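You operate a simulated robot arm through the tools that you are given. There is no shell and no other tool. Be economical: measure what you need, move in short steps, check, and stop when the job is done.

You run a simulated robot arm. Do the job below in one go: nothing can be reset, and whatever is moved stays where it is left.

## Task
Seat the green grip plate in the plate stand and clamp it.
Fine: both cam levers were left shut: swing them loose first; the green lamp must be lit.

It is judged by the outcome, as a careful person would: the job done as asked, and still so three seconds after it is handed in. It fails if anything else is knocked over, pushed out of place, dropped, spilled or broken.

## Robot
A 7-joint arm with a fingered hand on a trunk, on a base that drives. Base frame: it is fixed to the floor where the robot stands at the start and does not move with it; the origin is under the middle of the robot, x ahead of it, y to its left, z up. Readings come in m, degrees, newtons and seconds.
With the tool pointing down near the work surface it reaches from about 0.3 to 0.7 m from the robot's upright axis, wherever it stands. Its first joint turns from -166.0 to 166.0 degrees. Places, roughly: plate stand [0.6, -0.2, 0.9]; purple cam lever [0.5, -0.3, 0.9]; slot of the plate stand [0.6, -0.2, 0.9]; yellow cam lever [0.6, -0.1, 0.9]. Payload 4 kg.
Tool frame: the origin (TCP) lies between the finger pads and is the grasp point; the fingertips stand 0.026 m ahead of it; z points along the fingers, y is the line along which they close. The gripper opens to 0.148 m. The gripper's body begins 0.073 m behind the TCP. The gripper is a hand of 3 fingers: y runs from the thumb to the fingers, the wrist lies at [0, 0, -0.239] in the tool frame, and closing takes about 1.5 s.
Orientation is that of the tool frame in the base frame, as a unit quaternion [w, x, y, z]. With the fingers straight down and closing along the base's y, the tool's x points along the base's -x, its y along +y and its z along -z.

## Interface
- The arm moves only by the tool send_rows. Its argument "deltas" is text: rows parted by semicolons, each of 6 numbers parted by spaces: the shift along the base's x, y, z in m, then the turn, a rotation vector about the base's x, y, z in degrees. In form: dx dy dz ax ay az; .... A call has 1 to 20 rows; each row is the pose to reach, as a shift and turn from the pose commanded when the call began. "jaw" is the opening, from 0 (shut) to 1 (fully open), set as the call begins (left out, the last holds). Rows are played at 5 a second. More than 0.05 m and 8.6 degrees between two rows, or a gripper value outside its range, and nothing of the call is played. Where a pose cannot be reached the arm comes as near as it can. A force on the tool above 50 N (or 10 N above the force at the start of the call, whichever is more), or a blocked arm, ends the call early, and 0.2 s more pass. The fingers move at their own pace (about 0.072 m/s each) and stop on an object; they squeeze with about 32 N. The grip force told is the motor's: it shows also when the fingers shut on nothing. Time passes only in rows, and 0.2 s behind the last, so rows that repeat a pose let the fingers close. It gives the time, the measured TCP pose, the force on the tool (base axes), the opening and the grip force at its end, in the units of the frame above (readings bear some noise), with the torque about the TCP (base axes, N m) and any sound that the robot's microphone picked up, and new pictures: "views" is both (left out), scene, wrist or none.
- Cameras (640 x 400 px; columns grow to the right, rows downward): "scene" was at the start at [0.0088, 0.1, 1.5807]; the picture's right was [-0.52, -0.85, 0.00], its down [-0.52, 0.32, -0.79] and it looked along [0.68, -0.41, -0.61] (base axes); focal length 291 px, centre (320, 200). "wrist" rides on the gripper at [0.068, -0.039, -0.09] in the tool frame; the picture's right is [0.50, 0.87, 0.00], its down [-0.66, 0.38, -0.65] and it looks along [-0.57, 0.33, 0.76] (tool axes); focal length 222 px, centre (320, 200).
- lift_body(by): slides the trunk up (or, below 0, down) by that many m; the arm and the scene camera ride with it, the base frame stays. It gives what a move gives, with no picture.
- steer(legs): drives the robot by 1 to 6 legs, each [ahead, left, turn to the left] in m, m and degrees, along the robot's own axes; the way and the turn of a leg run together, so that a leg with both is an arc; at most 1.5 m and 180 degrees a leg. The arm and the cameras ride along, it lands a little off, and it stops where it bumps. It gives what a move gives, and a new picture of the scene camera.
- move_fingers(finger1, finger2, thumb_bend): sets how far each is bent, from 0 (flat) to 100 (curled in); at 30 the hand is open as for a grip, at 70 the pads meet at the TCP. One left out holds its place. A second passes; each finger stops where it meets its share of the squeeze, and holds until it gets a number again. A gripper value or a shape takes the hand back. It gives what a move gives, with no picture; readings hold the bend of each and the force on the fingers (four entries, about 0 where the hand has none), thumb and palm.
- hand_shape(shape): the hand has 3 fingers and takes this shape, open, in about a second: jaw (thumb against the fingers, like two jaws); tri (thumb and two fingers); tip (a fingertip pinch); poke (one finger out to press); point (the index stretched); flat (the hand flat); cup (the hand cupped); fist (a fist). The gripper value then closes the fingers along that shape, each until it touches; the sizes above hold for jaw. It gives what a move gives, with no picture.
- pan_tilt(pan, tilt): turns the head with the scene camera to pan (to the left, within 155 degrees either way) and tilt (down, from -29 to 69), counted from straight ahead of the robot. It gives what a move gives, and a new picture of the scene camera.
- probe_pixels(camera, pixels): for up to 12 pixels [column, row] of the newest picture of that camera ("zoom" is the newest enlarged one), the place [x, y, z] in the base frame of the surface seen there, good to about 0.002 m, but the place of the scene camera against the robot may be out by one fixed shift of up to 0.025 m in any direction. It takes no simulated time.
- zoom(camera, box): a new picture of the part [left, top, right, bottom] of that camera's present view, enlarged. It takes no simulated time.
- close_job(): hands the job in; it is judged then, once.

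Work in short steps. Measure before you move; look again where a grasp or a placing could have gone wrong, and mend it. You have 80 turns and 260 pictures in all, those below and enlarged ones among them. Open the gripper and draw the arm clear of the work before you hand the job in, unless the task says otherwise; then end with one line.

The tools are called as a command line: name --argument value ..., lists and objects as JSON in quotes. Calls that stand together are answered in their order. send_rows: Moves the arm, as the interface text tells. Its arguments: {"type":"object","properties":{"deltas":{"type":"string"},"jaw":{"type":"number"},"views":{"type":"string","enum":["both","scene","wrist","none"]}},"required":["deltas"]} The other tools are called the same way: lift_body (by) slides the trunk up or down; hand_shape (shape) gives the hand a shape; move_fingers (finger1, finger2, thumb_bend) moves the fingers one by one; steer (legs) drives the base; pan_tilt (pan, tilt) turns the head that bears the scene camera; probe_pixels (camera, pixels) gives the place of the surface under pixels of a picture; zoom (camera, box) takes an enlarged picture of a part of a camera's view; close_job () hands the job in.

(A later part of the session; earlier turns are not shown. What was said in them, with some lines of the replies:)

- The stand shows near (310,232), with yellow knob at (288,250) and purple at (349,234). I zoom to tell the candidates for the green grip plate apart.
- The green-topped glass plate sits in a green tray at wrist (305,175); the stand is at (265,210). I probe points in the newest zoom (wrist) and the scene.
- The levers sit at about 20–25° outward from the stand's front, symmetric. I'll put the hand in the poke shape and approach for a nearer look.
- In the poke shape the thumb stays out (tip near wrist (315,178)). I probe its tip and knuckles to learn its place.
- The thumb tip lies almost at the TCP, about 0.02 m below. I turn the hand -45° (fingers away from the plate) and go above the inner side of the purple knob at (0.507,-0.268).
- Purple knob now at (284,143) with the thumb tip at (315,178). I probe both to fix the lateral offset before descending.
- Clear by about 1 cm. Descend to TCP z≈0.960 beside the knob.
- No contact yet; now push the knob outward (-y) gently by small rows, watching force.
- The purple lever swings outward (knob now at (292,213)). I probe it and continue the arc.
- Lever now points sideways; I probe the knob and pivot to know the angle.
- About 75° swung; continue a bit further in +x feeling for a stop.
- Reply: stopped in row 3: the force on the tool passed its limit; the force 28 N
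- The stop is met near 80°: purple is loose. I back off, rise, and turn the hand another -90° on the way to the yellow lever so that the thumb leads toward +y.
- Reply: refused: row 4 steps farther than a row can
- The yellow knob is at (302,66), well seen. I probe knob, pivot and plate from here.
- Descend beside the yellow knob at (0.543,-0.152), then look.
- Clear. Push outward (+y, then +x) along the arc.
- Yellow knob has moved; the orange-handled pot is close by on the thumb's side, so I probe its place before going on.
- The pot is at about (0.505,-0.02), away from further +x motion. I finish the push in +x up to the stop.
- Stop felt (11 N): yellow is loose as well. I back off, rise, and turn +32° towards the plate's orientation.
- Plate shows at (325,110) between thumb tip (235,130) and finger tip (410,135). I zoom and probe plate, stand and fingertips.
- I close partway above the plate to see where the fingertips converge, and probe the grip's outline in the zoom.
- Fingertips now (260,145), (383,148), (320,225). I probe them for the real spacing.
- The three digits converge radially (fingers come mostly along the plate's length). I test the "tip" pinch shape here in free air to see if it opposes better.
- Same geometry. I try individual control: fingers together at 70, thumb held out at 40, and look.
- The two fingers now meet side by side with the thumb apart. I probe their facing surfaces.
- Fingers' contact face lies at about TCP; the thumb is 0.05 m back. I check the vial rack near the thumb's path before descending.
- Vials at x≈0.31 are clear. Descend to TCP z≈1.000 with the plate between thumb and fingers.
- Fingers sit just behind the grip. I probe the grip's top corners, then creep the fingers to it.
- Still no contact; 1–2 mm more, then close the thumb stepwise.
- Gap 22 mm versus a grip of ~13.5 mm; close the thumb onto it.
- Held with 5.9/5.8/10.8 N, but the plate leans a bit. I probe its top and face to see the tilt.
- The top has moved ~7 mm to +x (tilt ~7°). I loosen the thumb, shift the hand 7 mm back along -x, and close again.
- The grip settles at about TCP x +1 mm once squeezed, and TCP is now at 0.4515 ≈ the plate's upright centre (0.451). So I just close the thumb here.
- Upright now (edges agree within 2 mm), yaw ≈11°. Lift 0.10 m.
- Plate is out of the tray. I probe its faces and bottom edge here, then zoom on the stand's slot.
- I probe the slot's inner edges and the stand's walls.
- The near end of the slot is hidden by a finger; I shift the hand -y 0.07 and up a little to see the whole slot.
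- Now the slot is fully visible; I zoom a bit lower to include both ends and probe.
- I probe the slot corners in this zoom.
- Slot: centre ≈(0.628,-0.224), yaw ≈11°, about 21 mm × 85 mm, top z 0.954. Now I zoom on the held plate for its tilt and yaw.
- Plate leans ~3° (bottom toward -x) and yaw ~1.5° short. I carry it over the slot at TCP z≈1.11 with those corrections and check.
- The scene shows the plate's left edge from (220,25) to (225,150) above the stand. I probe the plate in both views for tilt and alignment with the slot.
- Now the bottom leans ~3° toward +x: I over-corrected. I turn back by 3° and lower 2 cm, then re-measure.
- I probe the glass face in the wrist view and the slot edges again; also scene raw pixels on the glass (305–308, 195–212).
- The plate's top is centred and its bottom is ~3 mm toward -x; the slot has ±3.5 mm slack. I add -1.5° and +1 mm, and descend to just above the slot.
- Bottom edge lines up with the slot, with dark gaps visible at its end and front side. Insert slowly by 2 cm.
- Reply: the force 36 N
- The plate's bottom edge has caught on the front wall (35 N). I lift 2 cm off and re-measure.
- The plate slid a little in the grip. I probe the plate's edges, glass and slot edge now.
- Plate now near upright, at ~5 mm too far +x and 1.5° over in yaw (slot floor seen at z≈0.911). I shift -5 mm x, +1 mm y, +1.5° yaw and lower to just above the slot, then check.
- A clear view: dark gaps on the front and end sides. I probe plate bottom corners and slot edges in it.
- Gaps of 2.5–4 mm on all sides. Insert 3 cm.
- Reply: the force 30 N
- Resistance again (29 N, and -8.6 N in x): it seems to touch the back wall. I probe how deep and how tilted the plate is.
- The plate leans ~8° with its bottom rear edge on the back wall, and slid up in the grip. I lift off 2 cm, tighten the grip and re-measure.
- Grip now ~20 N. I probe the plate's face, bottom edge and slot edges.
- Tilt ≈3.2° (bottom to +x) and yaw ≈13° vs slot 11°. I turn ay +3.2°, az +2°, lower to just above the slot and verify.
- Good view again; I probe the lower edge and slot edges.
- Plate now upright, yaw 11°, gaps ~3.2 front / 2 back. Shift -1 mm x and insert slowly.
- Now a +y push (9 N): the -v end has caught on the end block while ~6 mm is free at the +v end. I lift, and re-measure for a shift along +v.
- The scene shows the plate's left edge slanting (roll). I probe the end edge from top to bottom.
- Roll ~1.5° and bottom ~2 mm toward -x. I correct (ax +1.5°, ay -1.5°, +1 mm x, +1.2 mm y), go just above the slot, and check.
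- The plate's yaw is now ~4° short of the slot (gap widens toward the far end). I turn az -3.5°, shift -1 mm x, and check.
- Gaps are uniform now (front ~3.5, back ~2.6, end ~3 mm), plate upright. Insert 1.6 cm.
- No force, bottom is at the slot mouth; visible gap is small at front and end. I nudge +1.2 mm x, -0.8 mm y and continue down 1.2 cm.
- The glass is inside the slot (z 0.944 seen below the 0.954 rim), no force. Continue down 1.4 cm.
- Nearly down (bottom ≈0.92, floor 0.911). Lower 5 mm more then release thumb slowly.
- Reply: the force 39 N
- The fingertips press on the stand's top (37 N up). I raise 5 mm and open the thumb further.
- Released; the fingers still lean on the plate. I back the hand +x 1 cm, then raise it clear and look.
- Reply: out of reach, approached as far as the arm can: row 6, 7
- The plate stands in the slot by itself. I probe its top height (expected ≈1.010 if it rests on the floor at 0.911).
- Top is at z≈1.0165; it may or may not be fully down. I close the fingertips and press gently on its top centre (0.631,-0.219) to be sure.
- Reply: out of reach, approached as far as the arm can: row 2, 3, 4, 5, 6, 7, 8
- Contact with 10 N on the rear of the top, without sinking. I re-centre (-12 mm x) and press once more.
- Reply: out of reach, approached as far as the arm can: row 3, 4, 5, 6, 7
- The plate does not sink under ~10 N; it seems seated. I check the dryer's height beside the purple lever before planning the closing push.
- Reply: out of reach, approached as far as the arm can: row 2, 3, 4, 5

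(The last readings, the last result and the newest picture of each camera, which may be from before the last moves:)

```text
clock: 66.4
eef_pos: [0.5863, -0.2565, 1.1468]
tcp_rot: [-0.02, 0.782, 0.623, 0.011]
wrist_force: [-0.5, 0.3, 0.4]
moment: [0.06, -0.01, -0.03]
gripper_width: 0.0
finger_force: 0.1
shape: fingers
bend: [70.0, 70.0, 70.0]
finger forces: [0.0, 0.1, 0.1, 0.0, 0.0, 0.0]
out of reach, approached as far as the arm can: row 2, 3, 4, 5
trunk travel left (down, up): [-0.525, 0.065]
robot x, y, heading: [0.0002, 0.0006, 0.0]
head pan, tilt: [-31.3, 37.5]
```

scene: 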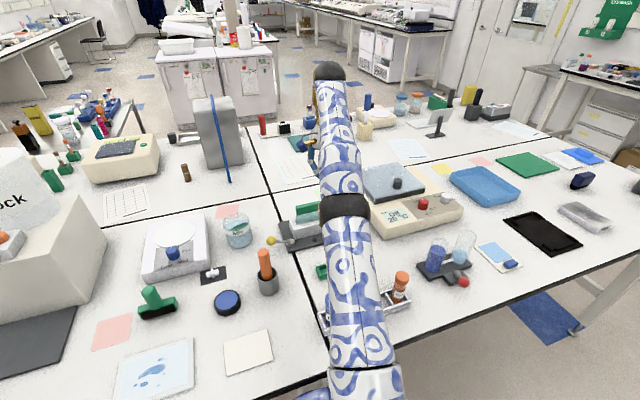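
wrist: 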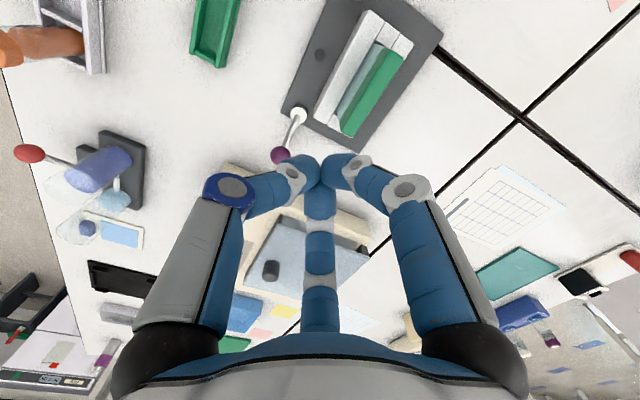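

The dryer lid (z≈0.987, y<-0.41) is low enough. I take the poke shape, turn +100° (thumb toward -y) at height, on the way to the outer (+x) side of the purple rod.

hand_shape --shape "poke"

send_rows --deltas "-0.005 0 0 0 0 8; -0.01 -0.005 0 0 0 16; -0.01 -0.01 0 0 0 24; -0.01 -0.015 0 0 0 32; -0.01 -0.02 0 0 0 40; -0.01 -0.025 0 0 0 48; -0.01 -0.03 0 0 0 56; -0.01 -0.035 0 0 0 64; -0.01 -0.04 0 0 0 72; -0.005 -0.045 0 0 0 80; 0 -0.05 0 0 0 88; 0 -0.055 0 0 0 96; 0.003 -0.06 0 0 0 100; 0.003 -0.065 -0.02 0 0 100; 0.003 -0.069 -0.04 0 0 100; 0.003 -0.069 -0.04 0 0 100"

```text
clock: 67.3
eef_pos: [0.5861, -0.2563, 1.1471]
tcp_rot: [-0.019, 0.782, 0.623, 0.01]
wrist_force: [1.0, -0.6, 0.0]
moment: [0.0, 0.02, -0.01]
gripper_width: 0.0001
finger_force: 0.0
shape: poke
bend: [100.0, 100.0, 40.0]
finger forces: [0.0, 0.0, 0.0, 0.0, 0.1, 0.0]
trunk travel left (down, up): [-0.525, 0.065]
robot x, y, heading: [-0.0006, -0.0009, 0.1]
head pan, tilt: [-31.3, 37.5]
```

```text
clock: 70.7
eef_pos: [0.5707, -0.3138, 1.1116]
tcp_rot: [-0.019, 0.025, 0.999, -0.008]
wrist_force: [-0.8, -0.9, 1.5]
moment: [-0.03, -0.02, 0.02]
gripper_width: 0.0
finger_force: 0.0
shape: poke
bend: [100.0, 100.0, 40.0]
finger forces: [0.0, 0.1, 0.0, 0.0, 0.0, 0.0]
out of reach, approached as far as the arm can: row 1, 6, 7, 8, 9, 10, 11, 12, 13, 14, 15, 16
trunk travel left (down, up): [-0.525, 0.065]
robot x, y, heading: [-0.0042, 0.0008, 0.4]
head pan, tilt: [-31.3, 37.5]
```

scene: 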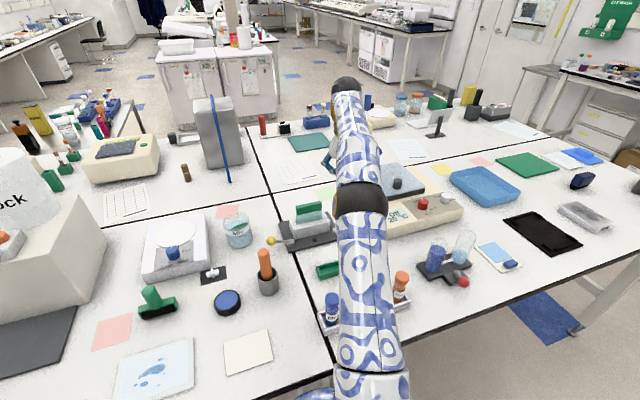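
wrist: 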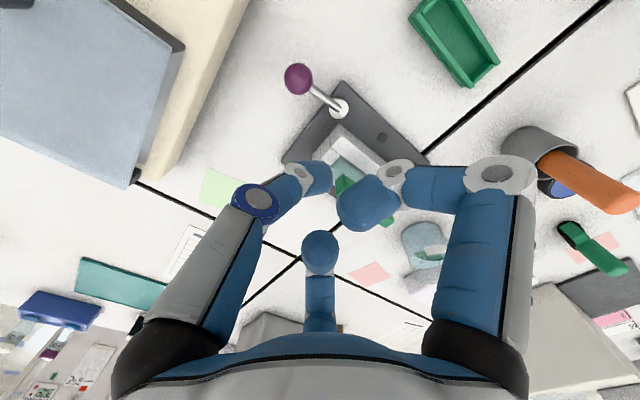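

The reach is short at this height but improves lower. I step down to z≈1.02 aiming at (0.592,-0.322) and check.

send_rows --deltas "0 0.002 -0.02 0 0 0; 0.001 0.003 -0.04 0 0 0; 0.002 0.003 -0.06 0 0 0; 0.002 0.003 -0.085 0 0 0; 0.002 0.003 -0.085 0 0 0" --views "wrist"

probe_pixels --camera "wrist" --pixels '[[298, 78], [318, 175], [325, 180]]'

```text
clock: 71.9
eef_pos: [0.5745, -0.3108, 1.0254]
tcp_rot: [-0.02, 0.025, 0.999, -0.009]
wrist_force: [-0.4, -0.9, 0.8]
moment: [-0.04, 0.01, 0.0]
gripper_width: 0.0001
finger_force: 0.1
shape: poke
bend: [100.0, 100.0, 40.0]
finger forces: [0.0, 0.0, 0.0, 0.1, 0.0, 0.1]
trunk travel left (down, up): [-0.525, 0.065]
robot x, y, heading: [0.0019, 0.0005, -0.1]
head pan, tilt: [-31.3, 37.5]
```

wrist: 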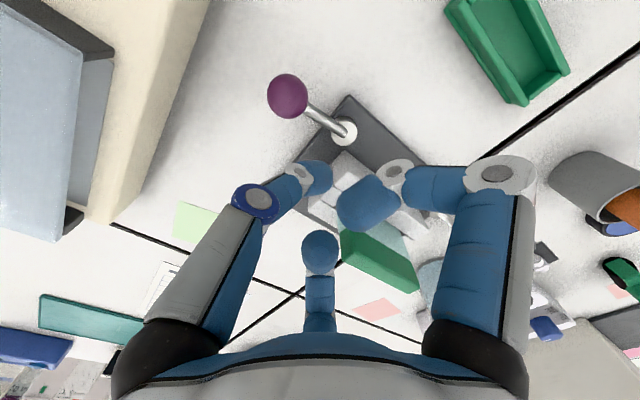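

```text
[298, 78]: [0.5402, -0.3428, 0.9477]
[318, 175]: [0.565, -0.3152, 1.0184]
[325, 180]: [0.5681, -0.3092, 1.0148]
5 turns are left
```

Only 5 turns left, so I combine steps: shift to the +x side of the purple rod, descend, sweep it shut along its arc, then retreat over to the yellow side (turning the thumb to -x), with pictures.

send_rows --deltas "0.016 -0.008 0 0 0 0; 0.018 -0.012 -0.03 0 0 0; 0.018 -0.012 -0.05 0 0 0; 0.018 -0.012 -0.065 0 0 0; 0.012 -0.02 -0.065 0 0 0; 0.004 -0.024 -0.065 0 0 0; -0.004 -0.026 -0.065 0 0 0; -0.013 -0.027 -0.065 0 0 0; -0.022 -0.026 -0.065 0 0 0; -0.03 -0.024 -0.065 0 0 0; -0.038 -0.02 -0.065 0 0 0; -0.045 -0.015 -0.065 0 0 0; -0.05 -0.01 -0.065 0 0 0; -0.0545 -0.005 -0.065 0 0 0; -0.0575 0.0005 -0.065 0 0 0; -0.059 0.0035 -0.065 0 0 0; -0.06 0.008 -0.065 0 0 0; -0.06 0.008 -0.065 0 0 0" --views "wrist"

send_rows --deltas "0.004 -0.012 0.003 0 0 0; 0.004 -0.014 0.04 0 0 0; 0.004 -0.014 0.08 0 0 0; 0 -0.01 0.118 0 0 -8; 0 0.02 0.125 0 0 -16; 0 0.05 0.125 0 0 -24; 0 0.08 0.125 0 0 -32; 0 0.11 0.125 0 0 -40; 0 0.14 0.125 0 0 -48; 0.02 0.165 0.125 0 0 -56; 0.04 0.18 0.125 0 0 -64; 0.06 0.19 0.125 0 0 -72; 0.08 0.192 0.125 0 0 -80; 0.09 0.192 0.125 0 0 -88; 0.09 0.192 0.125 0 0 -96; 0.09 0.192 0.125 0 0 -102; 0.09 0.192 0.125 0 0 -102" --views "both"

zoom --camera "scene" --box '[250, 190, 370, 270]'

```text
clock: 75.7
eef_pos: [0.5153, -0.3067, 0.9595]
tcp_rot: [-0.02, 0.026, 0.999, -0.008]
wrist_force: [17.9, -28.1, 2.8]
moment: [-0.56, -0.33, 0.11]
gripper_width: 0.0002
finger_force: 0.1
shape: poke
bend: [100.0, 100.0, 37.0]
finger forces: [0.0, 0.0, 0.0, 0.1, 26.5, 0.0]
trunk travel left (down, up): [-0.525, 0.065]
robot x, y, heading: [-0.0004, 0.0015, 0.1]
head pan, tilt: [-31.3, 37.5]
```

wrist: 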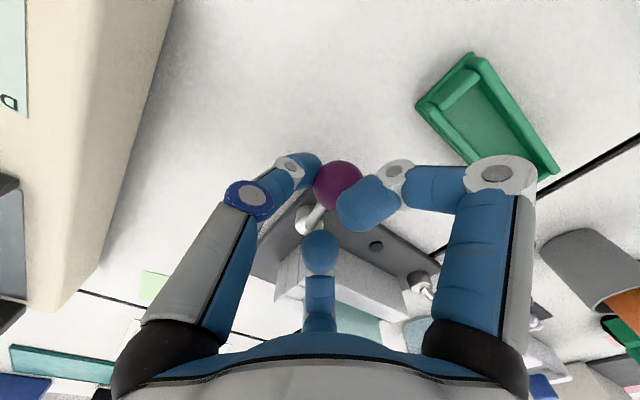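

```text
clock: 79.3
eef_pos: [0.6029, -0.1105, 1.0858]
tcp_rot: [-0.019, 0.793, 0.609, 0.01]
wrist_force: [1.2, 0.2, 0.0]
moment: [0.03, 0.0, 0.01]
gripper_width: 0.0
finger_force: 0.0
shape: poke
bend: [100.0, 100.0, 40.0]
finger forces: [0.0, 0.0, 0.0, 0.1, 0.0, 0.0]
trunk travel left (down, up): [-0.525, 0.065]
robot x, y, heading: [-0.0013, 0.0002, 0.2]
head pan, tilt: [-31.3, 37.5]
```

scene: 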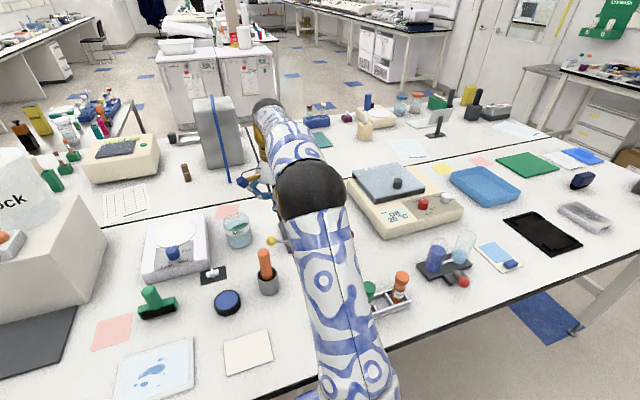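
wrist: 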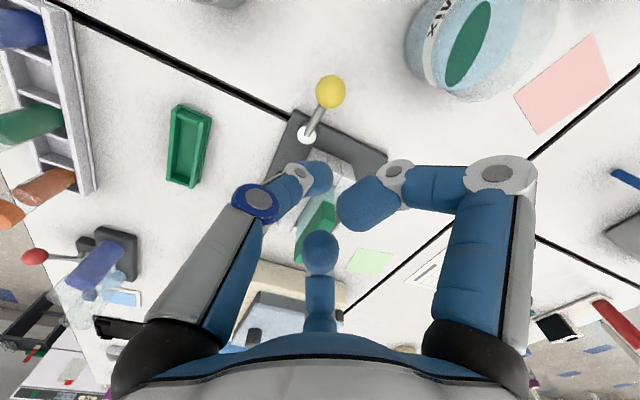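

```text
5.00 times, centred on (310, 230) of scene
4 turns are left
```

zoom: 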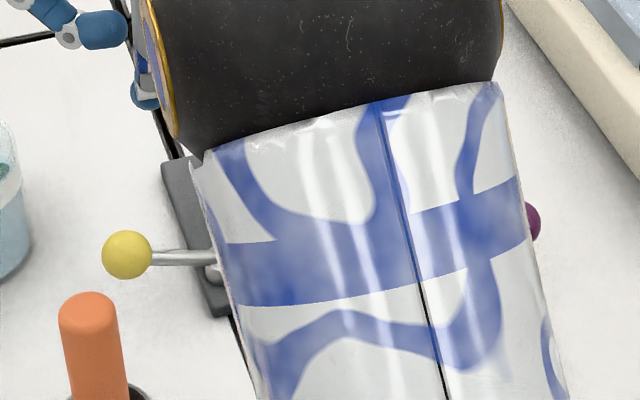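

Purple is shut (33 N at its stop at the original angle). Now the yellow: descend at its +x side, sweep the rod back along its arc, then retreat fully and look at the lamp.

send_rows --deltas "0.015 -0.003 -0.02 0 0 0; 0.03 -0.0055 -0.05 0 0 0; 0.03 -0.0055 -0.09 0 0 0; 0.03 -0.0055 -0.126 0 0 0; 0.017 -0.001 -0.126 0 0 0; 0.0109 0.0042 -0.126 0 0 0; 0.0038 0.008 -0.126 0 0 0; -0.004 0.0103 -0.126 0 0 -4; -0.0119 0.011 -0.126 0 0 -8; -0.02 0.0099 -0.126 0 0 -13; -0.0263 0.0078 -0.126 0 0 -18; -0.0322 0.0046 -0.126 0 0 -22; -0.0365 0.0014 -0.126 0 0 -25; -0.0402 -0.0025 -0.126 0 0 -25; -0.043 -0.0057 -0.126 0 0 -25; -0.043 -0.0057 -0.126 0 0 -25" --views "wrist"

send_rows --deltas "0.006 0.012 0.003 0 0 0; 0.006 0.012 0.04 0 0 0; 0.006 0.012 0.08 0 0 0; 0 0 0.12 0 0 0; -0.03 -0.01 0.15 0 0 0; -0.065 -0.03 0.17 0 0 0; -0.1 -0.05 0.19 0 0 0; -0.14 -0.07 0.2 0 0 0; -0.18 -0.09 0.21 0 0 0; -0.22 -0.11 0.22 0 0 0; -0.25 -0.13 0.22 0 0 0; -0.25 -0.13 0.22 0 0 0" --views "both"

zoom --camera "scene" --box '[260, 190, 380, 280]'

probe_pixels --camera "scene" --pixels '[[288, 250], [349, 234], [310, 208], [316, 240]]'

```text
clock: 82.7
eef_pos: [0.5601, -0.1154, 0.959]
tcp_rot: [-0.017, 0.906, 0.423, 0.014]
wrist_force: [0.2, -0.1, 0.2]
moment: [0.0, 0.0, 0.0]
gripper_width: 0.0001
finger_force: 0.1
shape: poke
bend: [100.0, 100.0, 40.0]
finger forces: [0.0, 0.1, 0.0, 0.0, 0.0, 0.1]
trunk travel left (down, up): [-0.525, 0.065]
robot x, y, heading: [0.0003, -0.0009, -0.2]
head pan, tilt: [-31.3, 37.5]
```

wrist: 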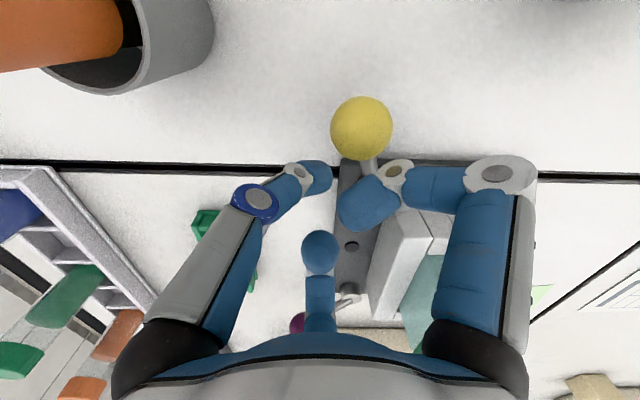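

```text
clock: 85.3
eef_pos: [0.3093, -0.2461, 1.1797]
tcp_rot: [-0.017, 0.906, 0.424, 0.014]
wrist_force: [1.2, -0.6, 0.4]
moment: [0.01, -0.02, 0.0]
gripper_width: 0.0002
finger_force: 0.1
shape: poke
bend: [100.0, 100.0, 40.0]
finger forces: [0.0, 0.0, 0.0, 0.1, 0.0, 0.0]
trunk travel left (down, up): [-0.525, 0.065]
robot x, y, heading: [-0.0005, 0.0002, 0.2]
head pan, tilt: [-31.3, 37.5]
```

scene: 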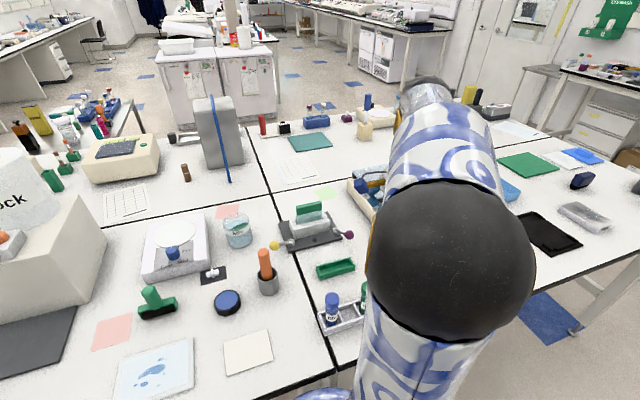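
wrist: 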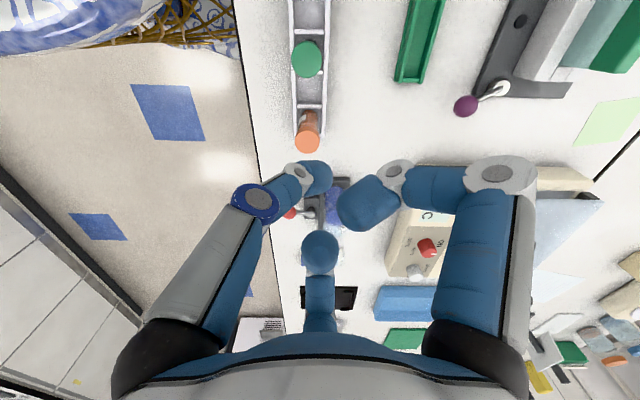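

```text
4.44 times, centred on (320, 235) of scene
```

zoom: 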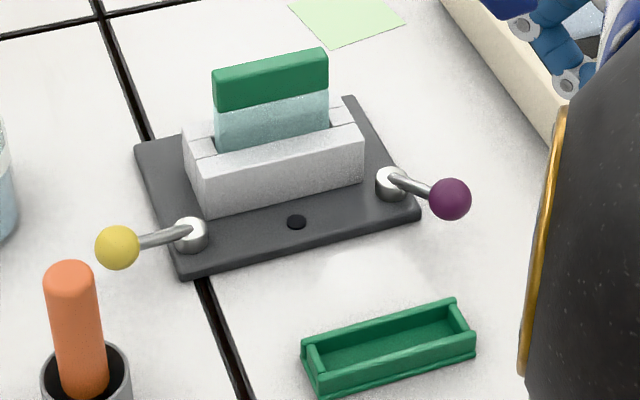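

```text
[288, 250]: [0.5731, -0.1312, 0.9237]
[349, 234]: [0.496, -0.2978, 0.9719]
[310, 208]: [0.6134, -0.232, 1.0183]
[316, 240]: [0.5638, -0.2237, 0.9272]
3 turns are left
```

Purple is back at its shut place, but yellow only moved part way (knob ≈(0.585,-0.085), θ≈97°): the tip rode over the low rod. I now push on the knob itself along its arc, then retreat, open the hand and look.

send_rows --deltas "0.04 0.02 -0.01 0 0 0; 0.08 0.04 -0.02 0 0 0; 0.12 0.06 -0.04 0 0 0; 0.16 0.083 -0.06 0 0 0; 0.2 0.106 -0.06 0 0 0; 0.24 0.128 -0.06 0 0 0; 0.28 0.15 -0.06 0 0 0; 0.313 0.166 -0.06 0 0 0; 0.313 0.166 -0.1 0 0 0; 0.313 0.166 -0.14 0 0 0; 0.313 0.166 -0.18 0 0 0; 0.313 0.166 -0.222 0 0 0; 0.313 0.166 -0.222 0 0 0" --views "wrist"

send_rows --deltas "-0.013 -0.0025 0 0 0 0; -0.023 -0.0004 0 0 0 3; -0.033 0 0 0 0 6; -0.043 -0.0015 0 0 0 10; -0.0508 -0.004 0 0 0 14; -0.058 -0.0073 0 0 0 18; -0.065 -0.0117 0 0 0 22; -0.071 -0.017 0 0 0 26; -0.0757 -0.0223 0 0 0 30; -0.0772 -0.0243 0 0 0 30; -0.0772 -0.0243 0 0 0 30" --views "wrist"

send_rows --deltas "0.004 0.01 0.003 0 0 0; 0.004 0.01 0.04 0 0 0; 0.004 0.01 0.08 0 0 0; 0 0 0.12 0 0 0; -0.03 -0.01 0.15 0 0 0; -0.065 -0.03 0.17 0 0 0; -0.1 -0.05 0.19 0 0 0; -0.14 -0.07 0.2 0 0 0; -0.18 -0.09 0.21 0 0 0; -0.21 -0.11 0.22 0 0 0; -0.235 -0.13 0.22 0 0 0; -0.235 -0.13 0.22 0 0 0" --views "both"

zoom --camera "scene" --box '[260, 190, 380, 280]'

```text
refused: row 4 steps farther than a row can; nothing moved
```

```text
clock: 87.7
eef_pos: [0.2341, -0.2707, 1.18]
tcp_rot: [-0.019, 0.765, 0.643, 0.009]
wrist_force: [-0.1, -0.4, 0.0]
moment: [0.02, -0.03, -0.01]
gripper_width: 0.0
finger_force: 0.1
shape: poke
bend: [100.0, 100.0, 40.0]
finger forces: [0.1, 0.0, 0.1, 0.1, 0.0, 0.0]
trunk travel left (down, up): [-0.525, 0.065]
robot x, y, heading: [-0.0027, -0.0011, -0.1]
head pan, tilt: [-31.3, 37.5]
```

wrist: 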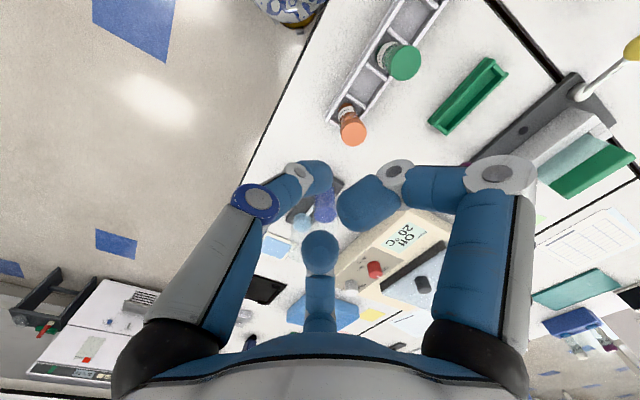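

```text
clock: 90.3
eef_pos: [0.0081, -0.371, 1.3346]
tcp_rot: [-0.018, 0.765, 0.644, 0.007]
wrist_force: [-0.4, -0.2, -1.1]
moment: [0.0, -0.01, -0.03]
gripper_width: 0.0
finger_force: 0.0
shape: poke
bend: [100.0, 100.0, 40.0]
finger forces: [0.1, 0.1, 0.0, 0.0, 0.0, 0.0]
out of reach, approached as far as the arm can: row 6, 7, 8, 9, 10, 11, 12
trunk travel left (down, up): [-0.525, 0.065]
robot x, y, heading: [-0.0003, -0.0007, 0.1]
head pan, tilt: [-31.3, 37.5]
```

scene: 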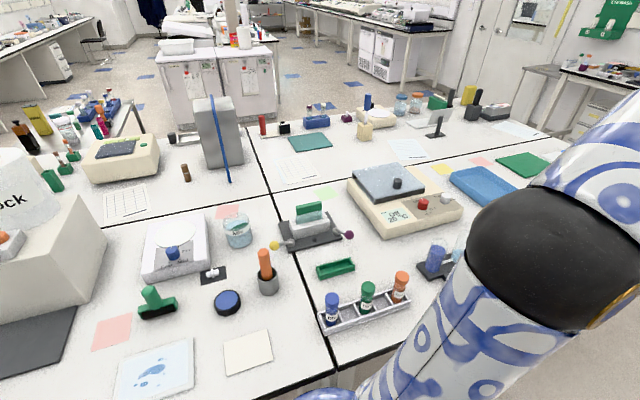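
wrist: 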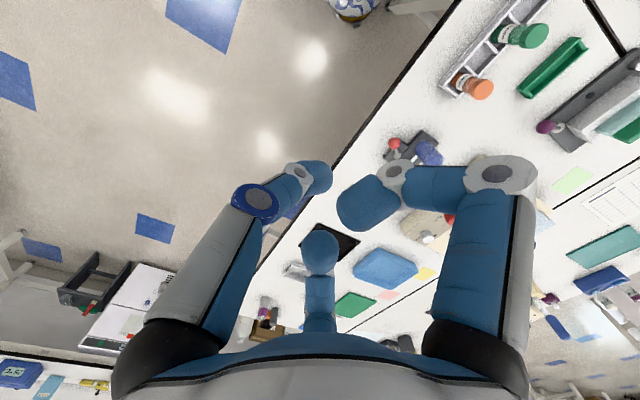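

```text
4.44 times, centred on (320, 235) of scene
2 turns are left
```

zoom: 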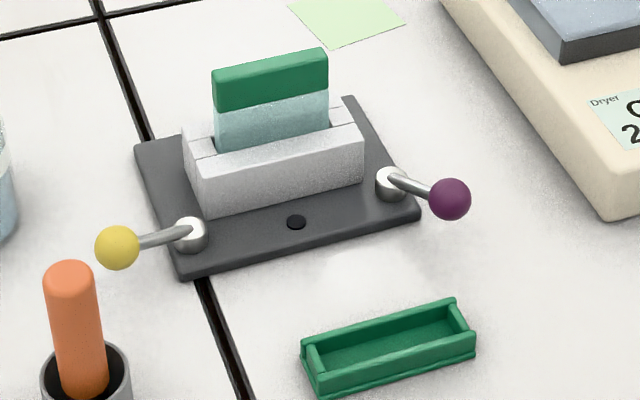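

The approach was refused by one over-long row and the later rows only moved the arm back harmlessly; the yellow knob is still at ≈(0.586,-0.085). I redo it with shorter steps: approach, descend on its +x side, sweep the knob shut, retreat, open the hand.

send_rows --deltas "0.028 0.0125 -0.019 0 0 0; 0.056 0.025 -0.039 0 0 0; 0.085 0.0375 -0.058 0 0 0; 0.113 0.05 -0.078 0 0 0; 0.141 0.0625 -0.097 0 0 0; 0.17 0.075 -0.116 0 0 0; 0.198 0.0875 -0.136 0 0 0; 0.226 0.1 -0.155 0 0 0; 0.264 0.1125 -0.155 0 0 -3; 0.302 0.125 -0.155 0 0 -6; 0.34 0.147 -0.165 0 0 -10; 0.378 0.169 -0.175 0 0 -14; 0.416 0.191 -0.185 0 0 -18; 0.454 0.213 -0.195 0 0 -22; 0.492 0.235 -0.205 0 0 -26; 0.53 0.257 -0.215 0 0 -30; 0.568 0.275 -0.225 0 0 -30; 0.6 0.286 -0.235 0 0 -30; 0.614 0.291 -0.235 0 0 -30; 0.614 0.291 -0.235 0 0 -30" --views "wrist"

send_rows --deltas "0 0 -0.04 0 0 0; 0 0 -0.08 0 0 0; 0 0 -0.12 0 0 0; 0 0 -0.143 0 0 0; 0 0 -0.143 0 0 0" --views "wrist"

send_rows --deltas "-0.013 -0.0025 0 0 0 0; -0.023 -0.0004 0 0 0 3; -0.033 0 0 0 0 6; -0.043 -0.0015 0 0 0 10; -0.0508 -0.004 0 0 0 14; -0.058 -0.0073 0 0 0 18; -0.065 -0.0117 0 0 0 22; -0.071 -0.017 0 0 0 26; -0.075 -0.0215 0 0 0 30; -0.075 -0.0215 0 0 0 30; -0.075 -0.0215 0 0 0 30" --views "wrist"

send_rows --deltas "0.004 0.01 0.003 0 0 0; 0.004 0.01 0.04 0 0 0; 0.004 0.01 0.08 0 0 0; 0 0 0.12 0 0 0; -0.03 -0.01 0.15 0 0 0; -0.065 -0.03 0.17 0 0 0; -0.1 -0.05 0.19 0 0 0; -0.14 -0.07 0.2 0 0 0; -0.18 -0.09 0.21 0 0 0; -0.21 -0.11 0.22 0 0 0; -0.235 -0.13 0.22 0 0 0; -0.235 -0.13 0.22 0 0 0" --views "both"

zoom --camera "scene" --box '[260, 190, 380, 280]'

```text
clock: 94.5
eef_pos: [0.6246, -0.0795, 1.1006]
tcp_rot: [-0.016, 0.905, 0.424, 0.015]
wrist_force: [0.1, -0.1, 0.5]
moment: [0.01, 0.02, 0.03]
gripper_width: 0.0002
finger_force: 0.1
shape: poke
bend: [100.0, 100.0, 40.0]
finger forces: [0.0, 0.1, 0.0, 0.0, 0.0, 0.0]
trunk travel left (down, up): [-0.525, 0.065]
robot x, y, heading: [-0.0024, 0.0008, 0.4]
head pan, tilt: [-31.3, 37.5]
```

wrist: 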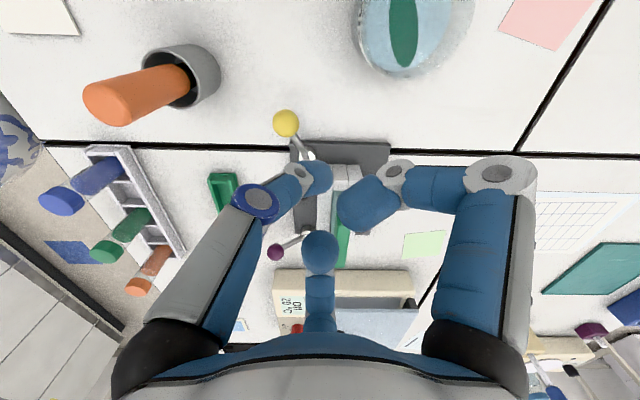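

```text
clock: 95.7
eef_pos: [0.623, -0.0797, 0.957]
tcp_rot: [-0.015, 0.906, 0.424, 0.014]
wrist_force: [0.3, 0.0, 0.3]
moment: [-0.02, 0.0, 0.01]
gripper_width: 0.0001
finger_force: 0.0
shape: poke
bend: [100.0, 100.0, 40.0]
finger forces: [0.0, 0.0, 0.0, 0.0, 0.0, 0.0]
trunk travel left (down, up): [-0.525, 0.065]
robot x, y, heading: [-0.0034, 0.0012, -0.2]
head pan, tilt: [-31.3, 37.5]
```

wrist: 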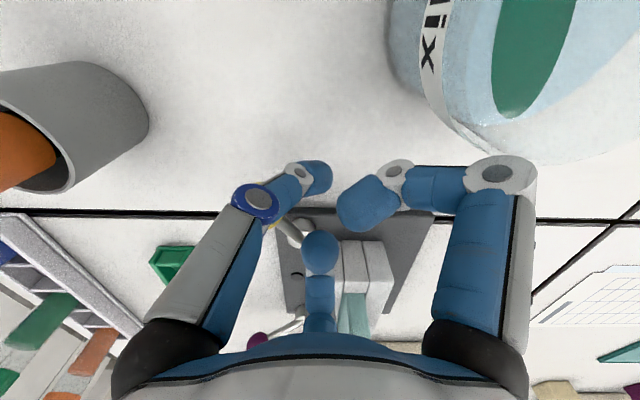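

```text
clock: 98.1
eef_pos: [0.5503, -0.0957, 0.9573]
tcp_rot: [-0.02, 0.765, 0.644, 0.009]
wrist_force: [14.7, 34.0, -2.4]
moment: [0.38, -0.19, -0.15]
gripper_width: 0.0
finger_force: 0.1
shape: poke
bend: [100.0, 100.0, 91.0]
finger forces: [0.0, 0.0, 0.0, 0.1, 32.7, 0.0]
trunk travel left (down, up): [-0.525, 0.065]
robot x, y, heading: [0.0011, 0.0023, 0.4]
head pan, tilt: [-31.3, 37.5]
```

wrist: 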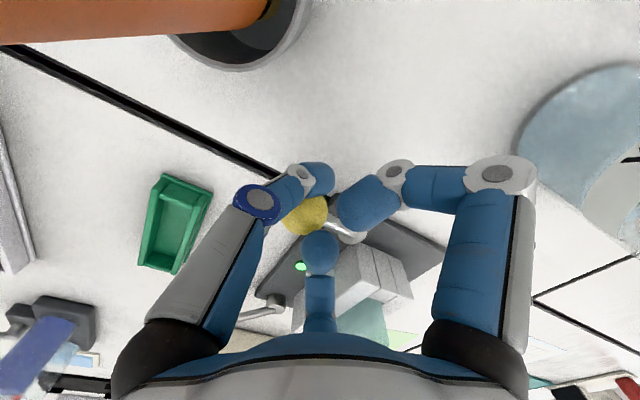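

```text
clock: 100.7
eef_pos: [0.3123, -0.233, 1.1791]
tcp_rot: [-0.019, 0.765, 0.643, 0.01]
wrist_force: [-0.1, -0.4, 0.8]
moment: [0.03, -0.01, -0.02]
gripper_width: 0.0002
finger_force: 0.0
shape: poke
bend: [100.0, 100.0, 40.0]
finger forces: [0.1, 0.0, 0.0, 0.0, 0.0, 0.1]
trunk travel left (down, up): [-0.525, 0.065]
robot x, y, heading: [-0.0026, 0.0037, 0.0]
head pan, tilt: [-31.3, 37.5]
```

scene: 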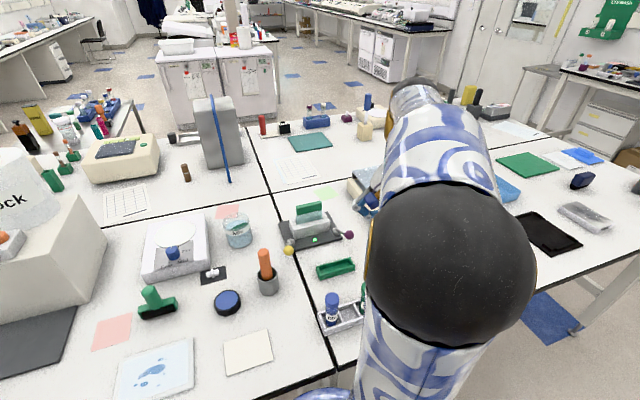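
wrist: 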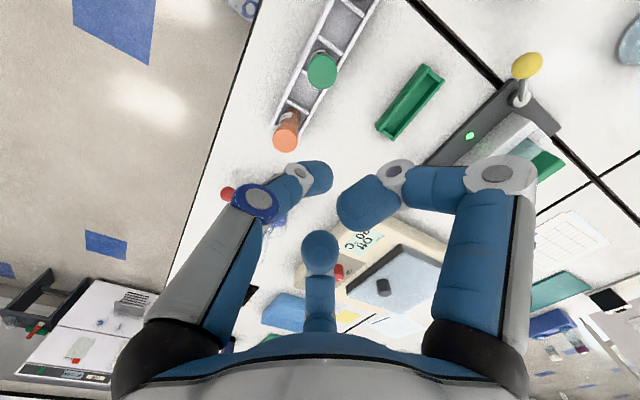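

```text
4.44 times, centred on (320, 235) of scene
1 turns are left
```

zoom: 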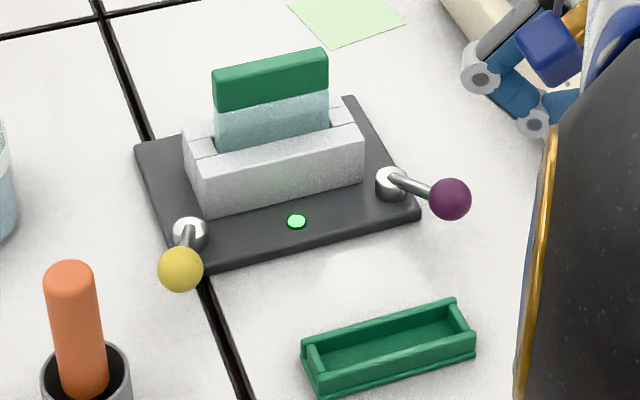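

The lamp at zoom (297,221) glows green, both levers are shut, the plate stands in the slot and the arm is clear. I open the hand in free air and hand the job in.

hand_shape --shape "jaw"

close_job

```text
clock: 101.6
eef_pos: [0.3127, -0.2335, 1.1783]
tcp_rot: [-0.019, 0.765, 0.644, 0.011]
wrist_force: [0.3, 0.3, 0.1]
moment: [-0.01, 0.01, -0.04]
gripper_width: 0.1478
finger_force: 0.0
shape: jaw
bend: [30.0, 30.0, 30.0]
finger forces: [0.0, 0.0, 0.0, 0.0, 0.0, 0.0]
trunk travel left (down, up): [-0.525, 0.065]
robot x, y, heading: [-0.0016, 0.0039, 0.1]
head pan, tilt: [-31.3, 37.5]
```

```text
The job is handed in.
```

The green grip plate is in the stand's slot, both cam levers are shut again, the green lamp is lit, and the arm is clear with the hand open.
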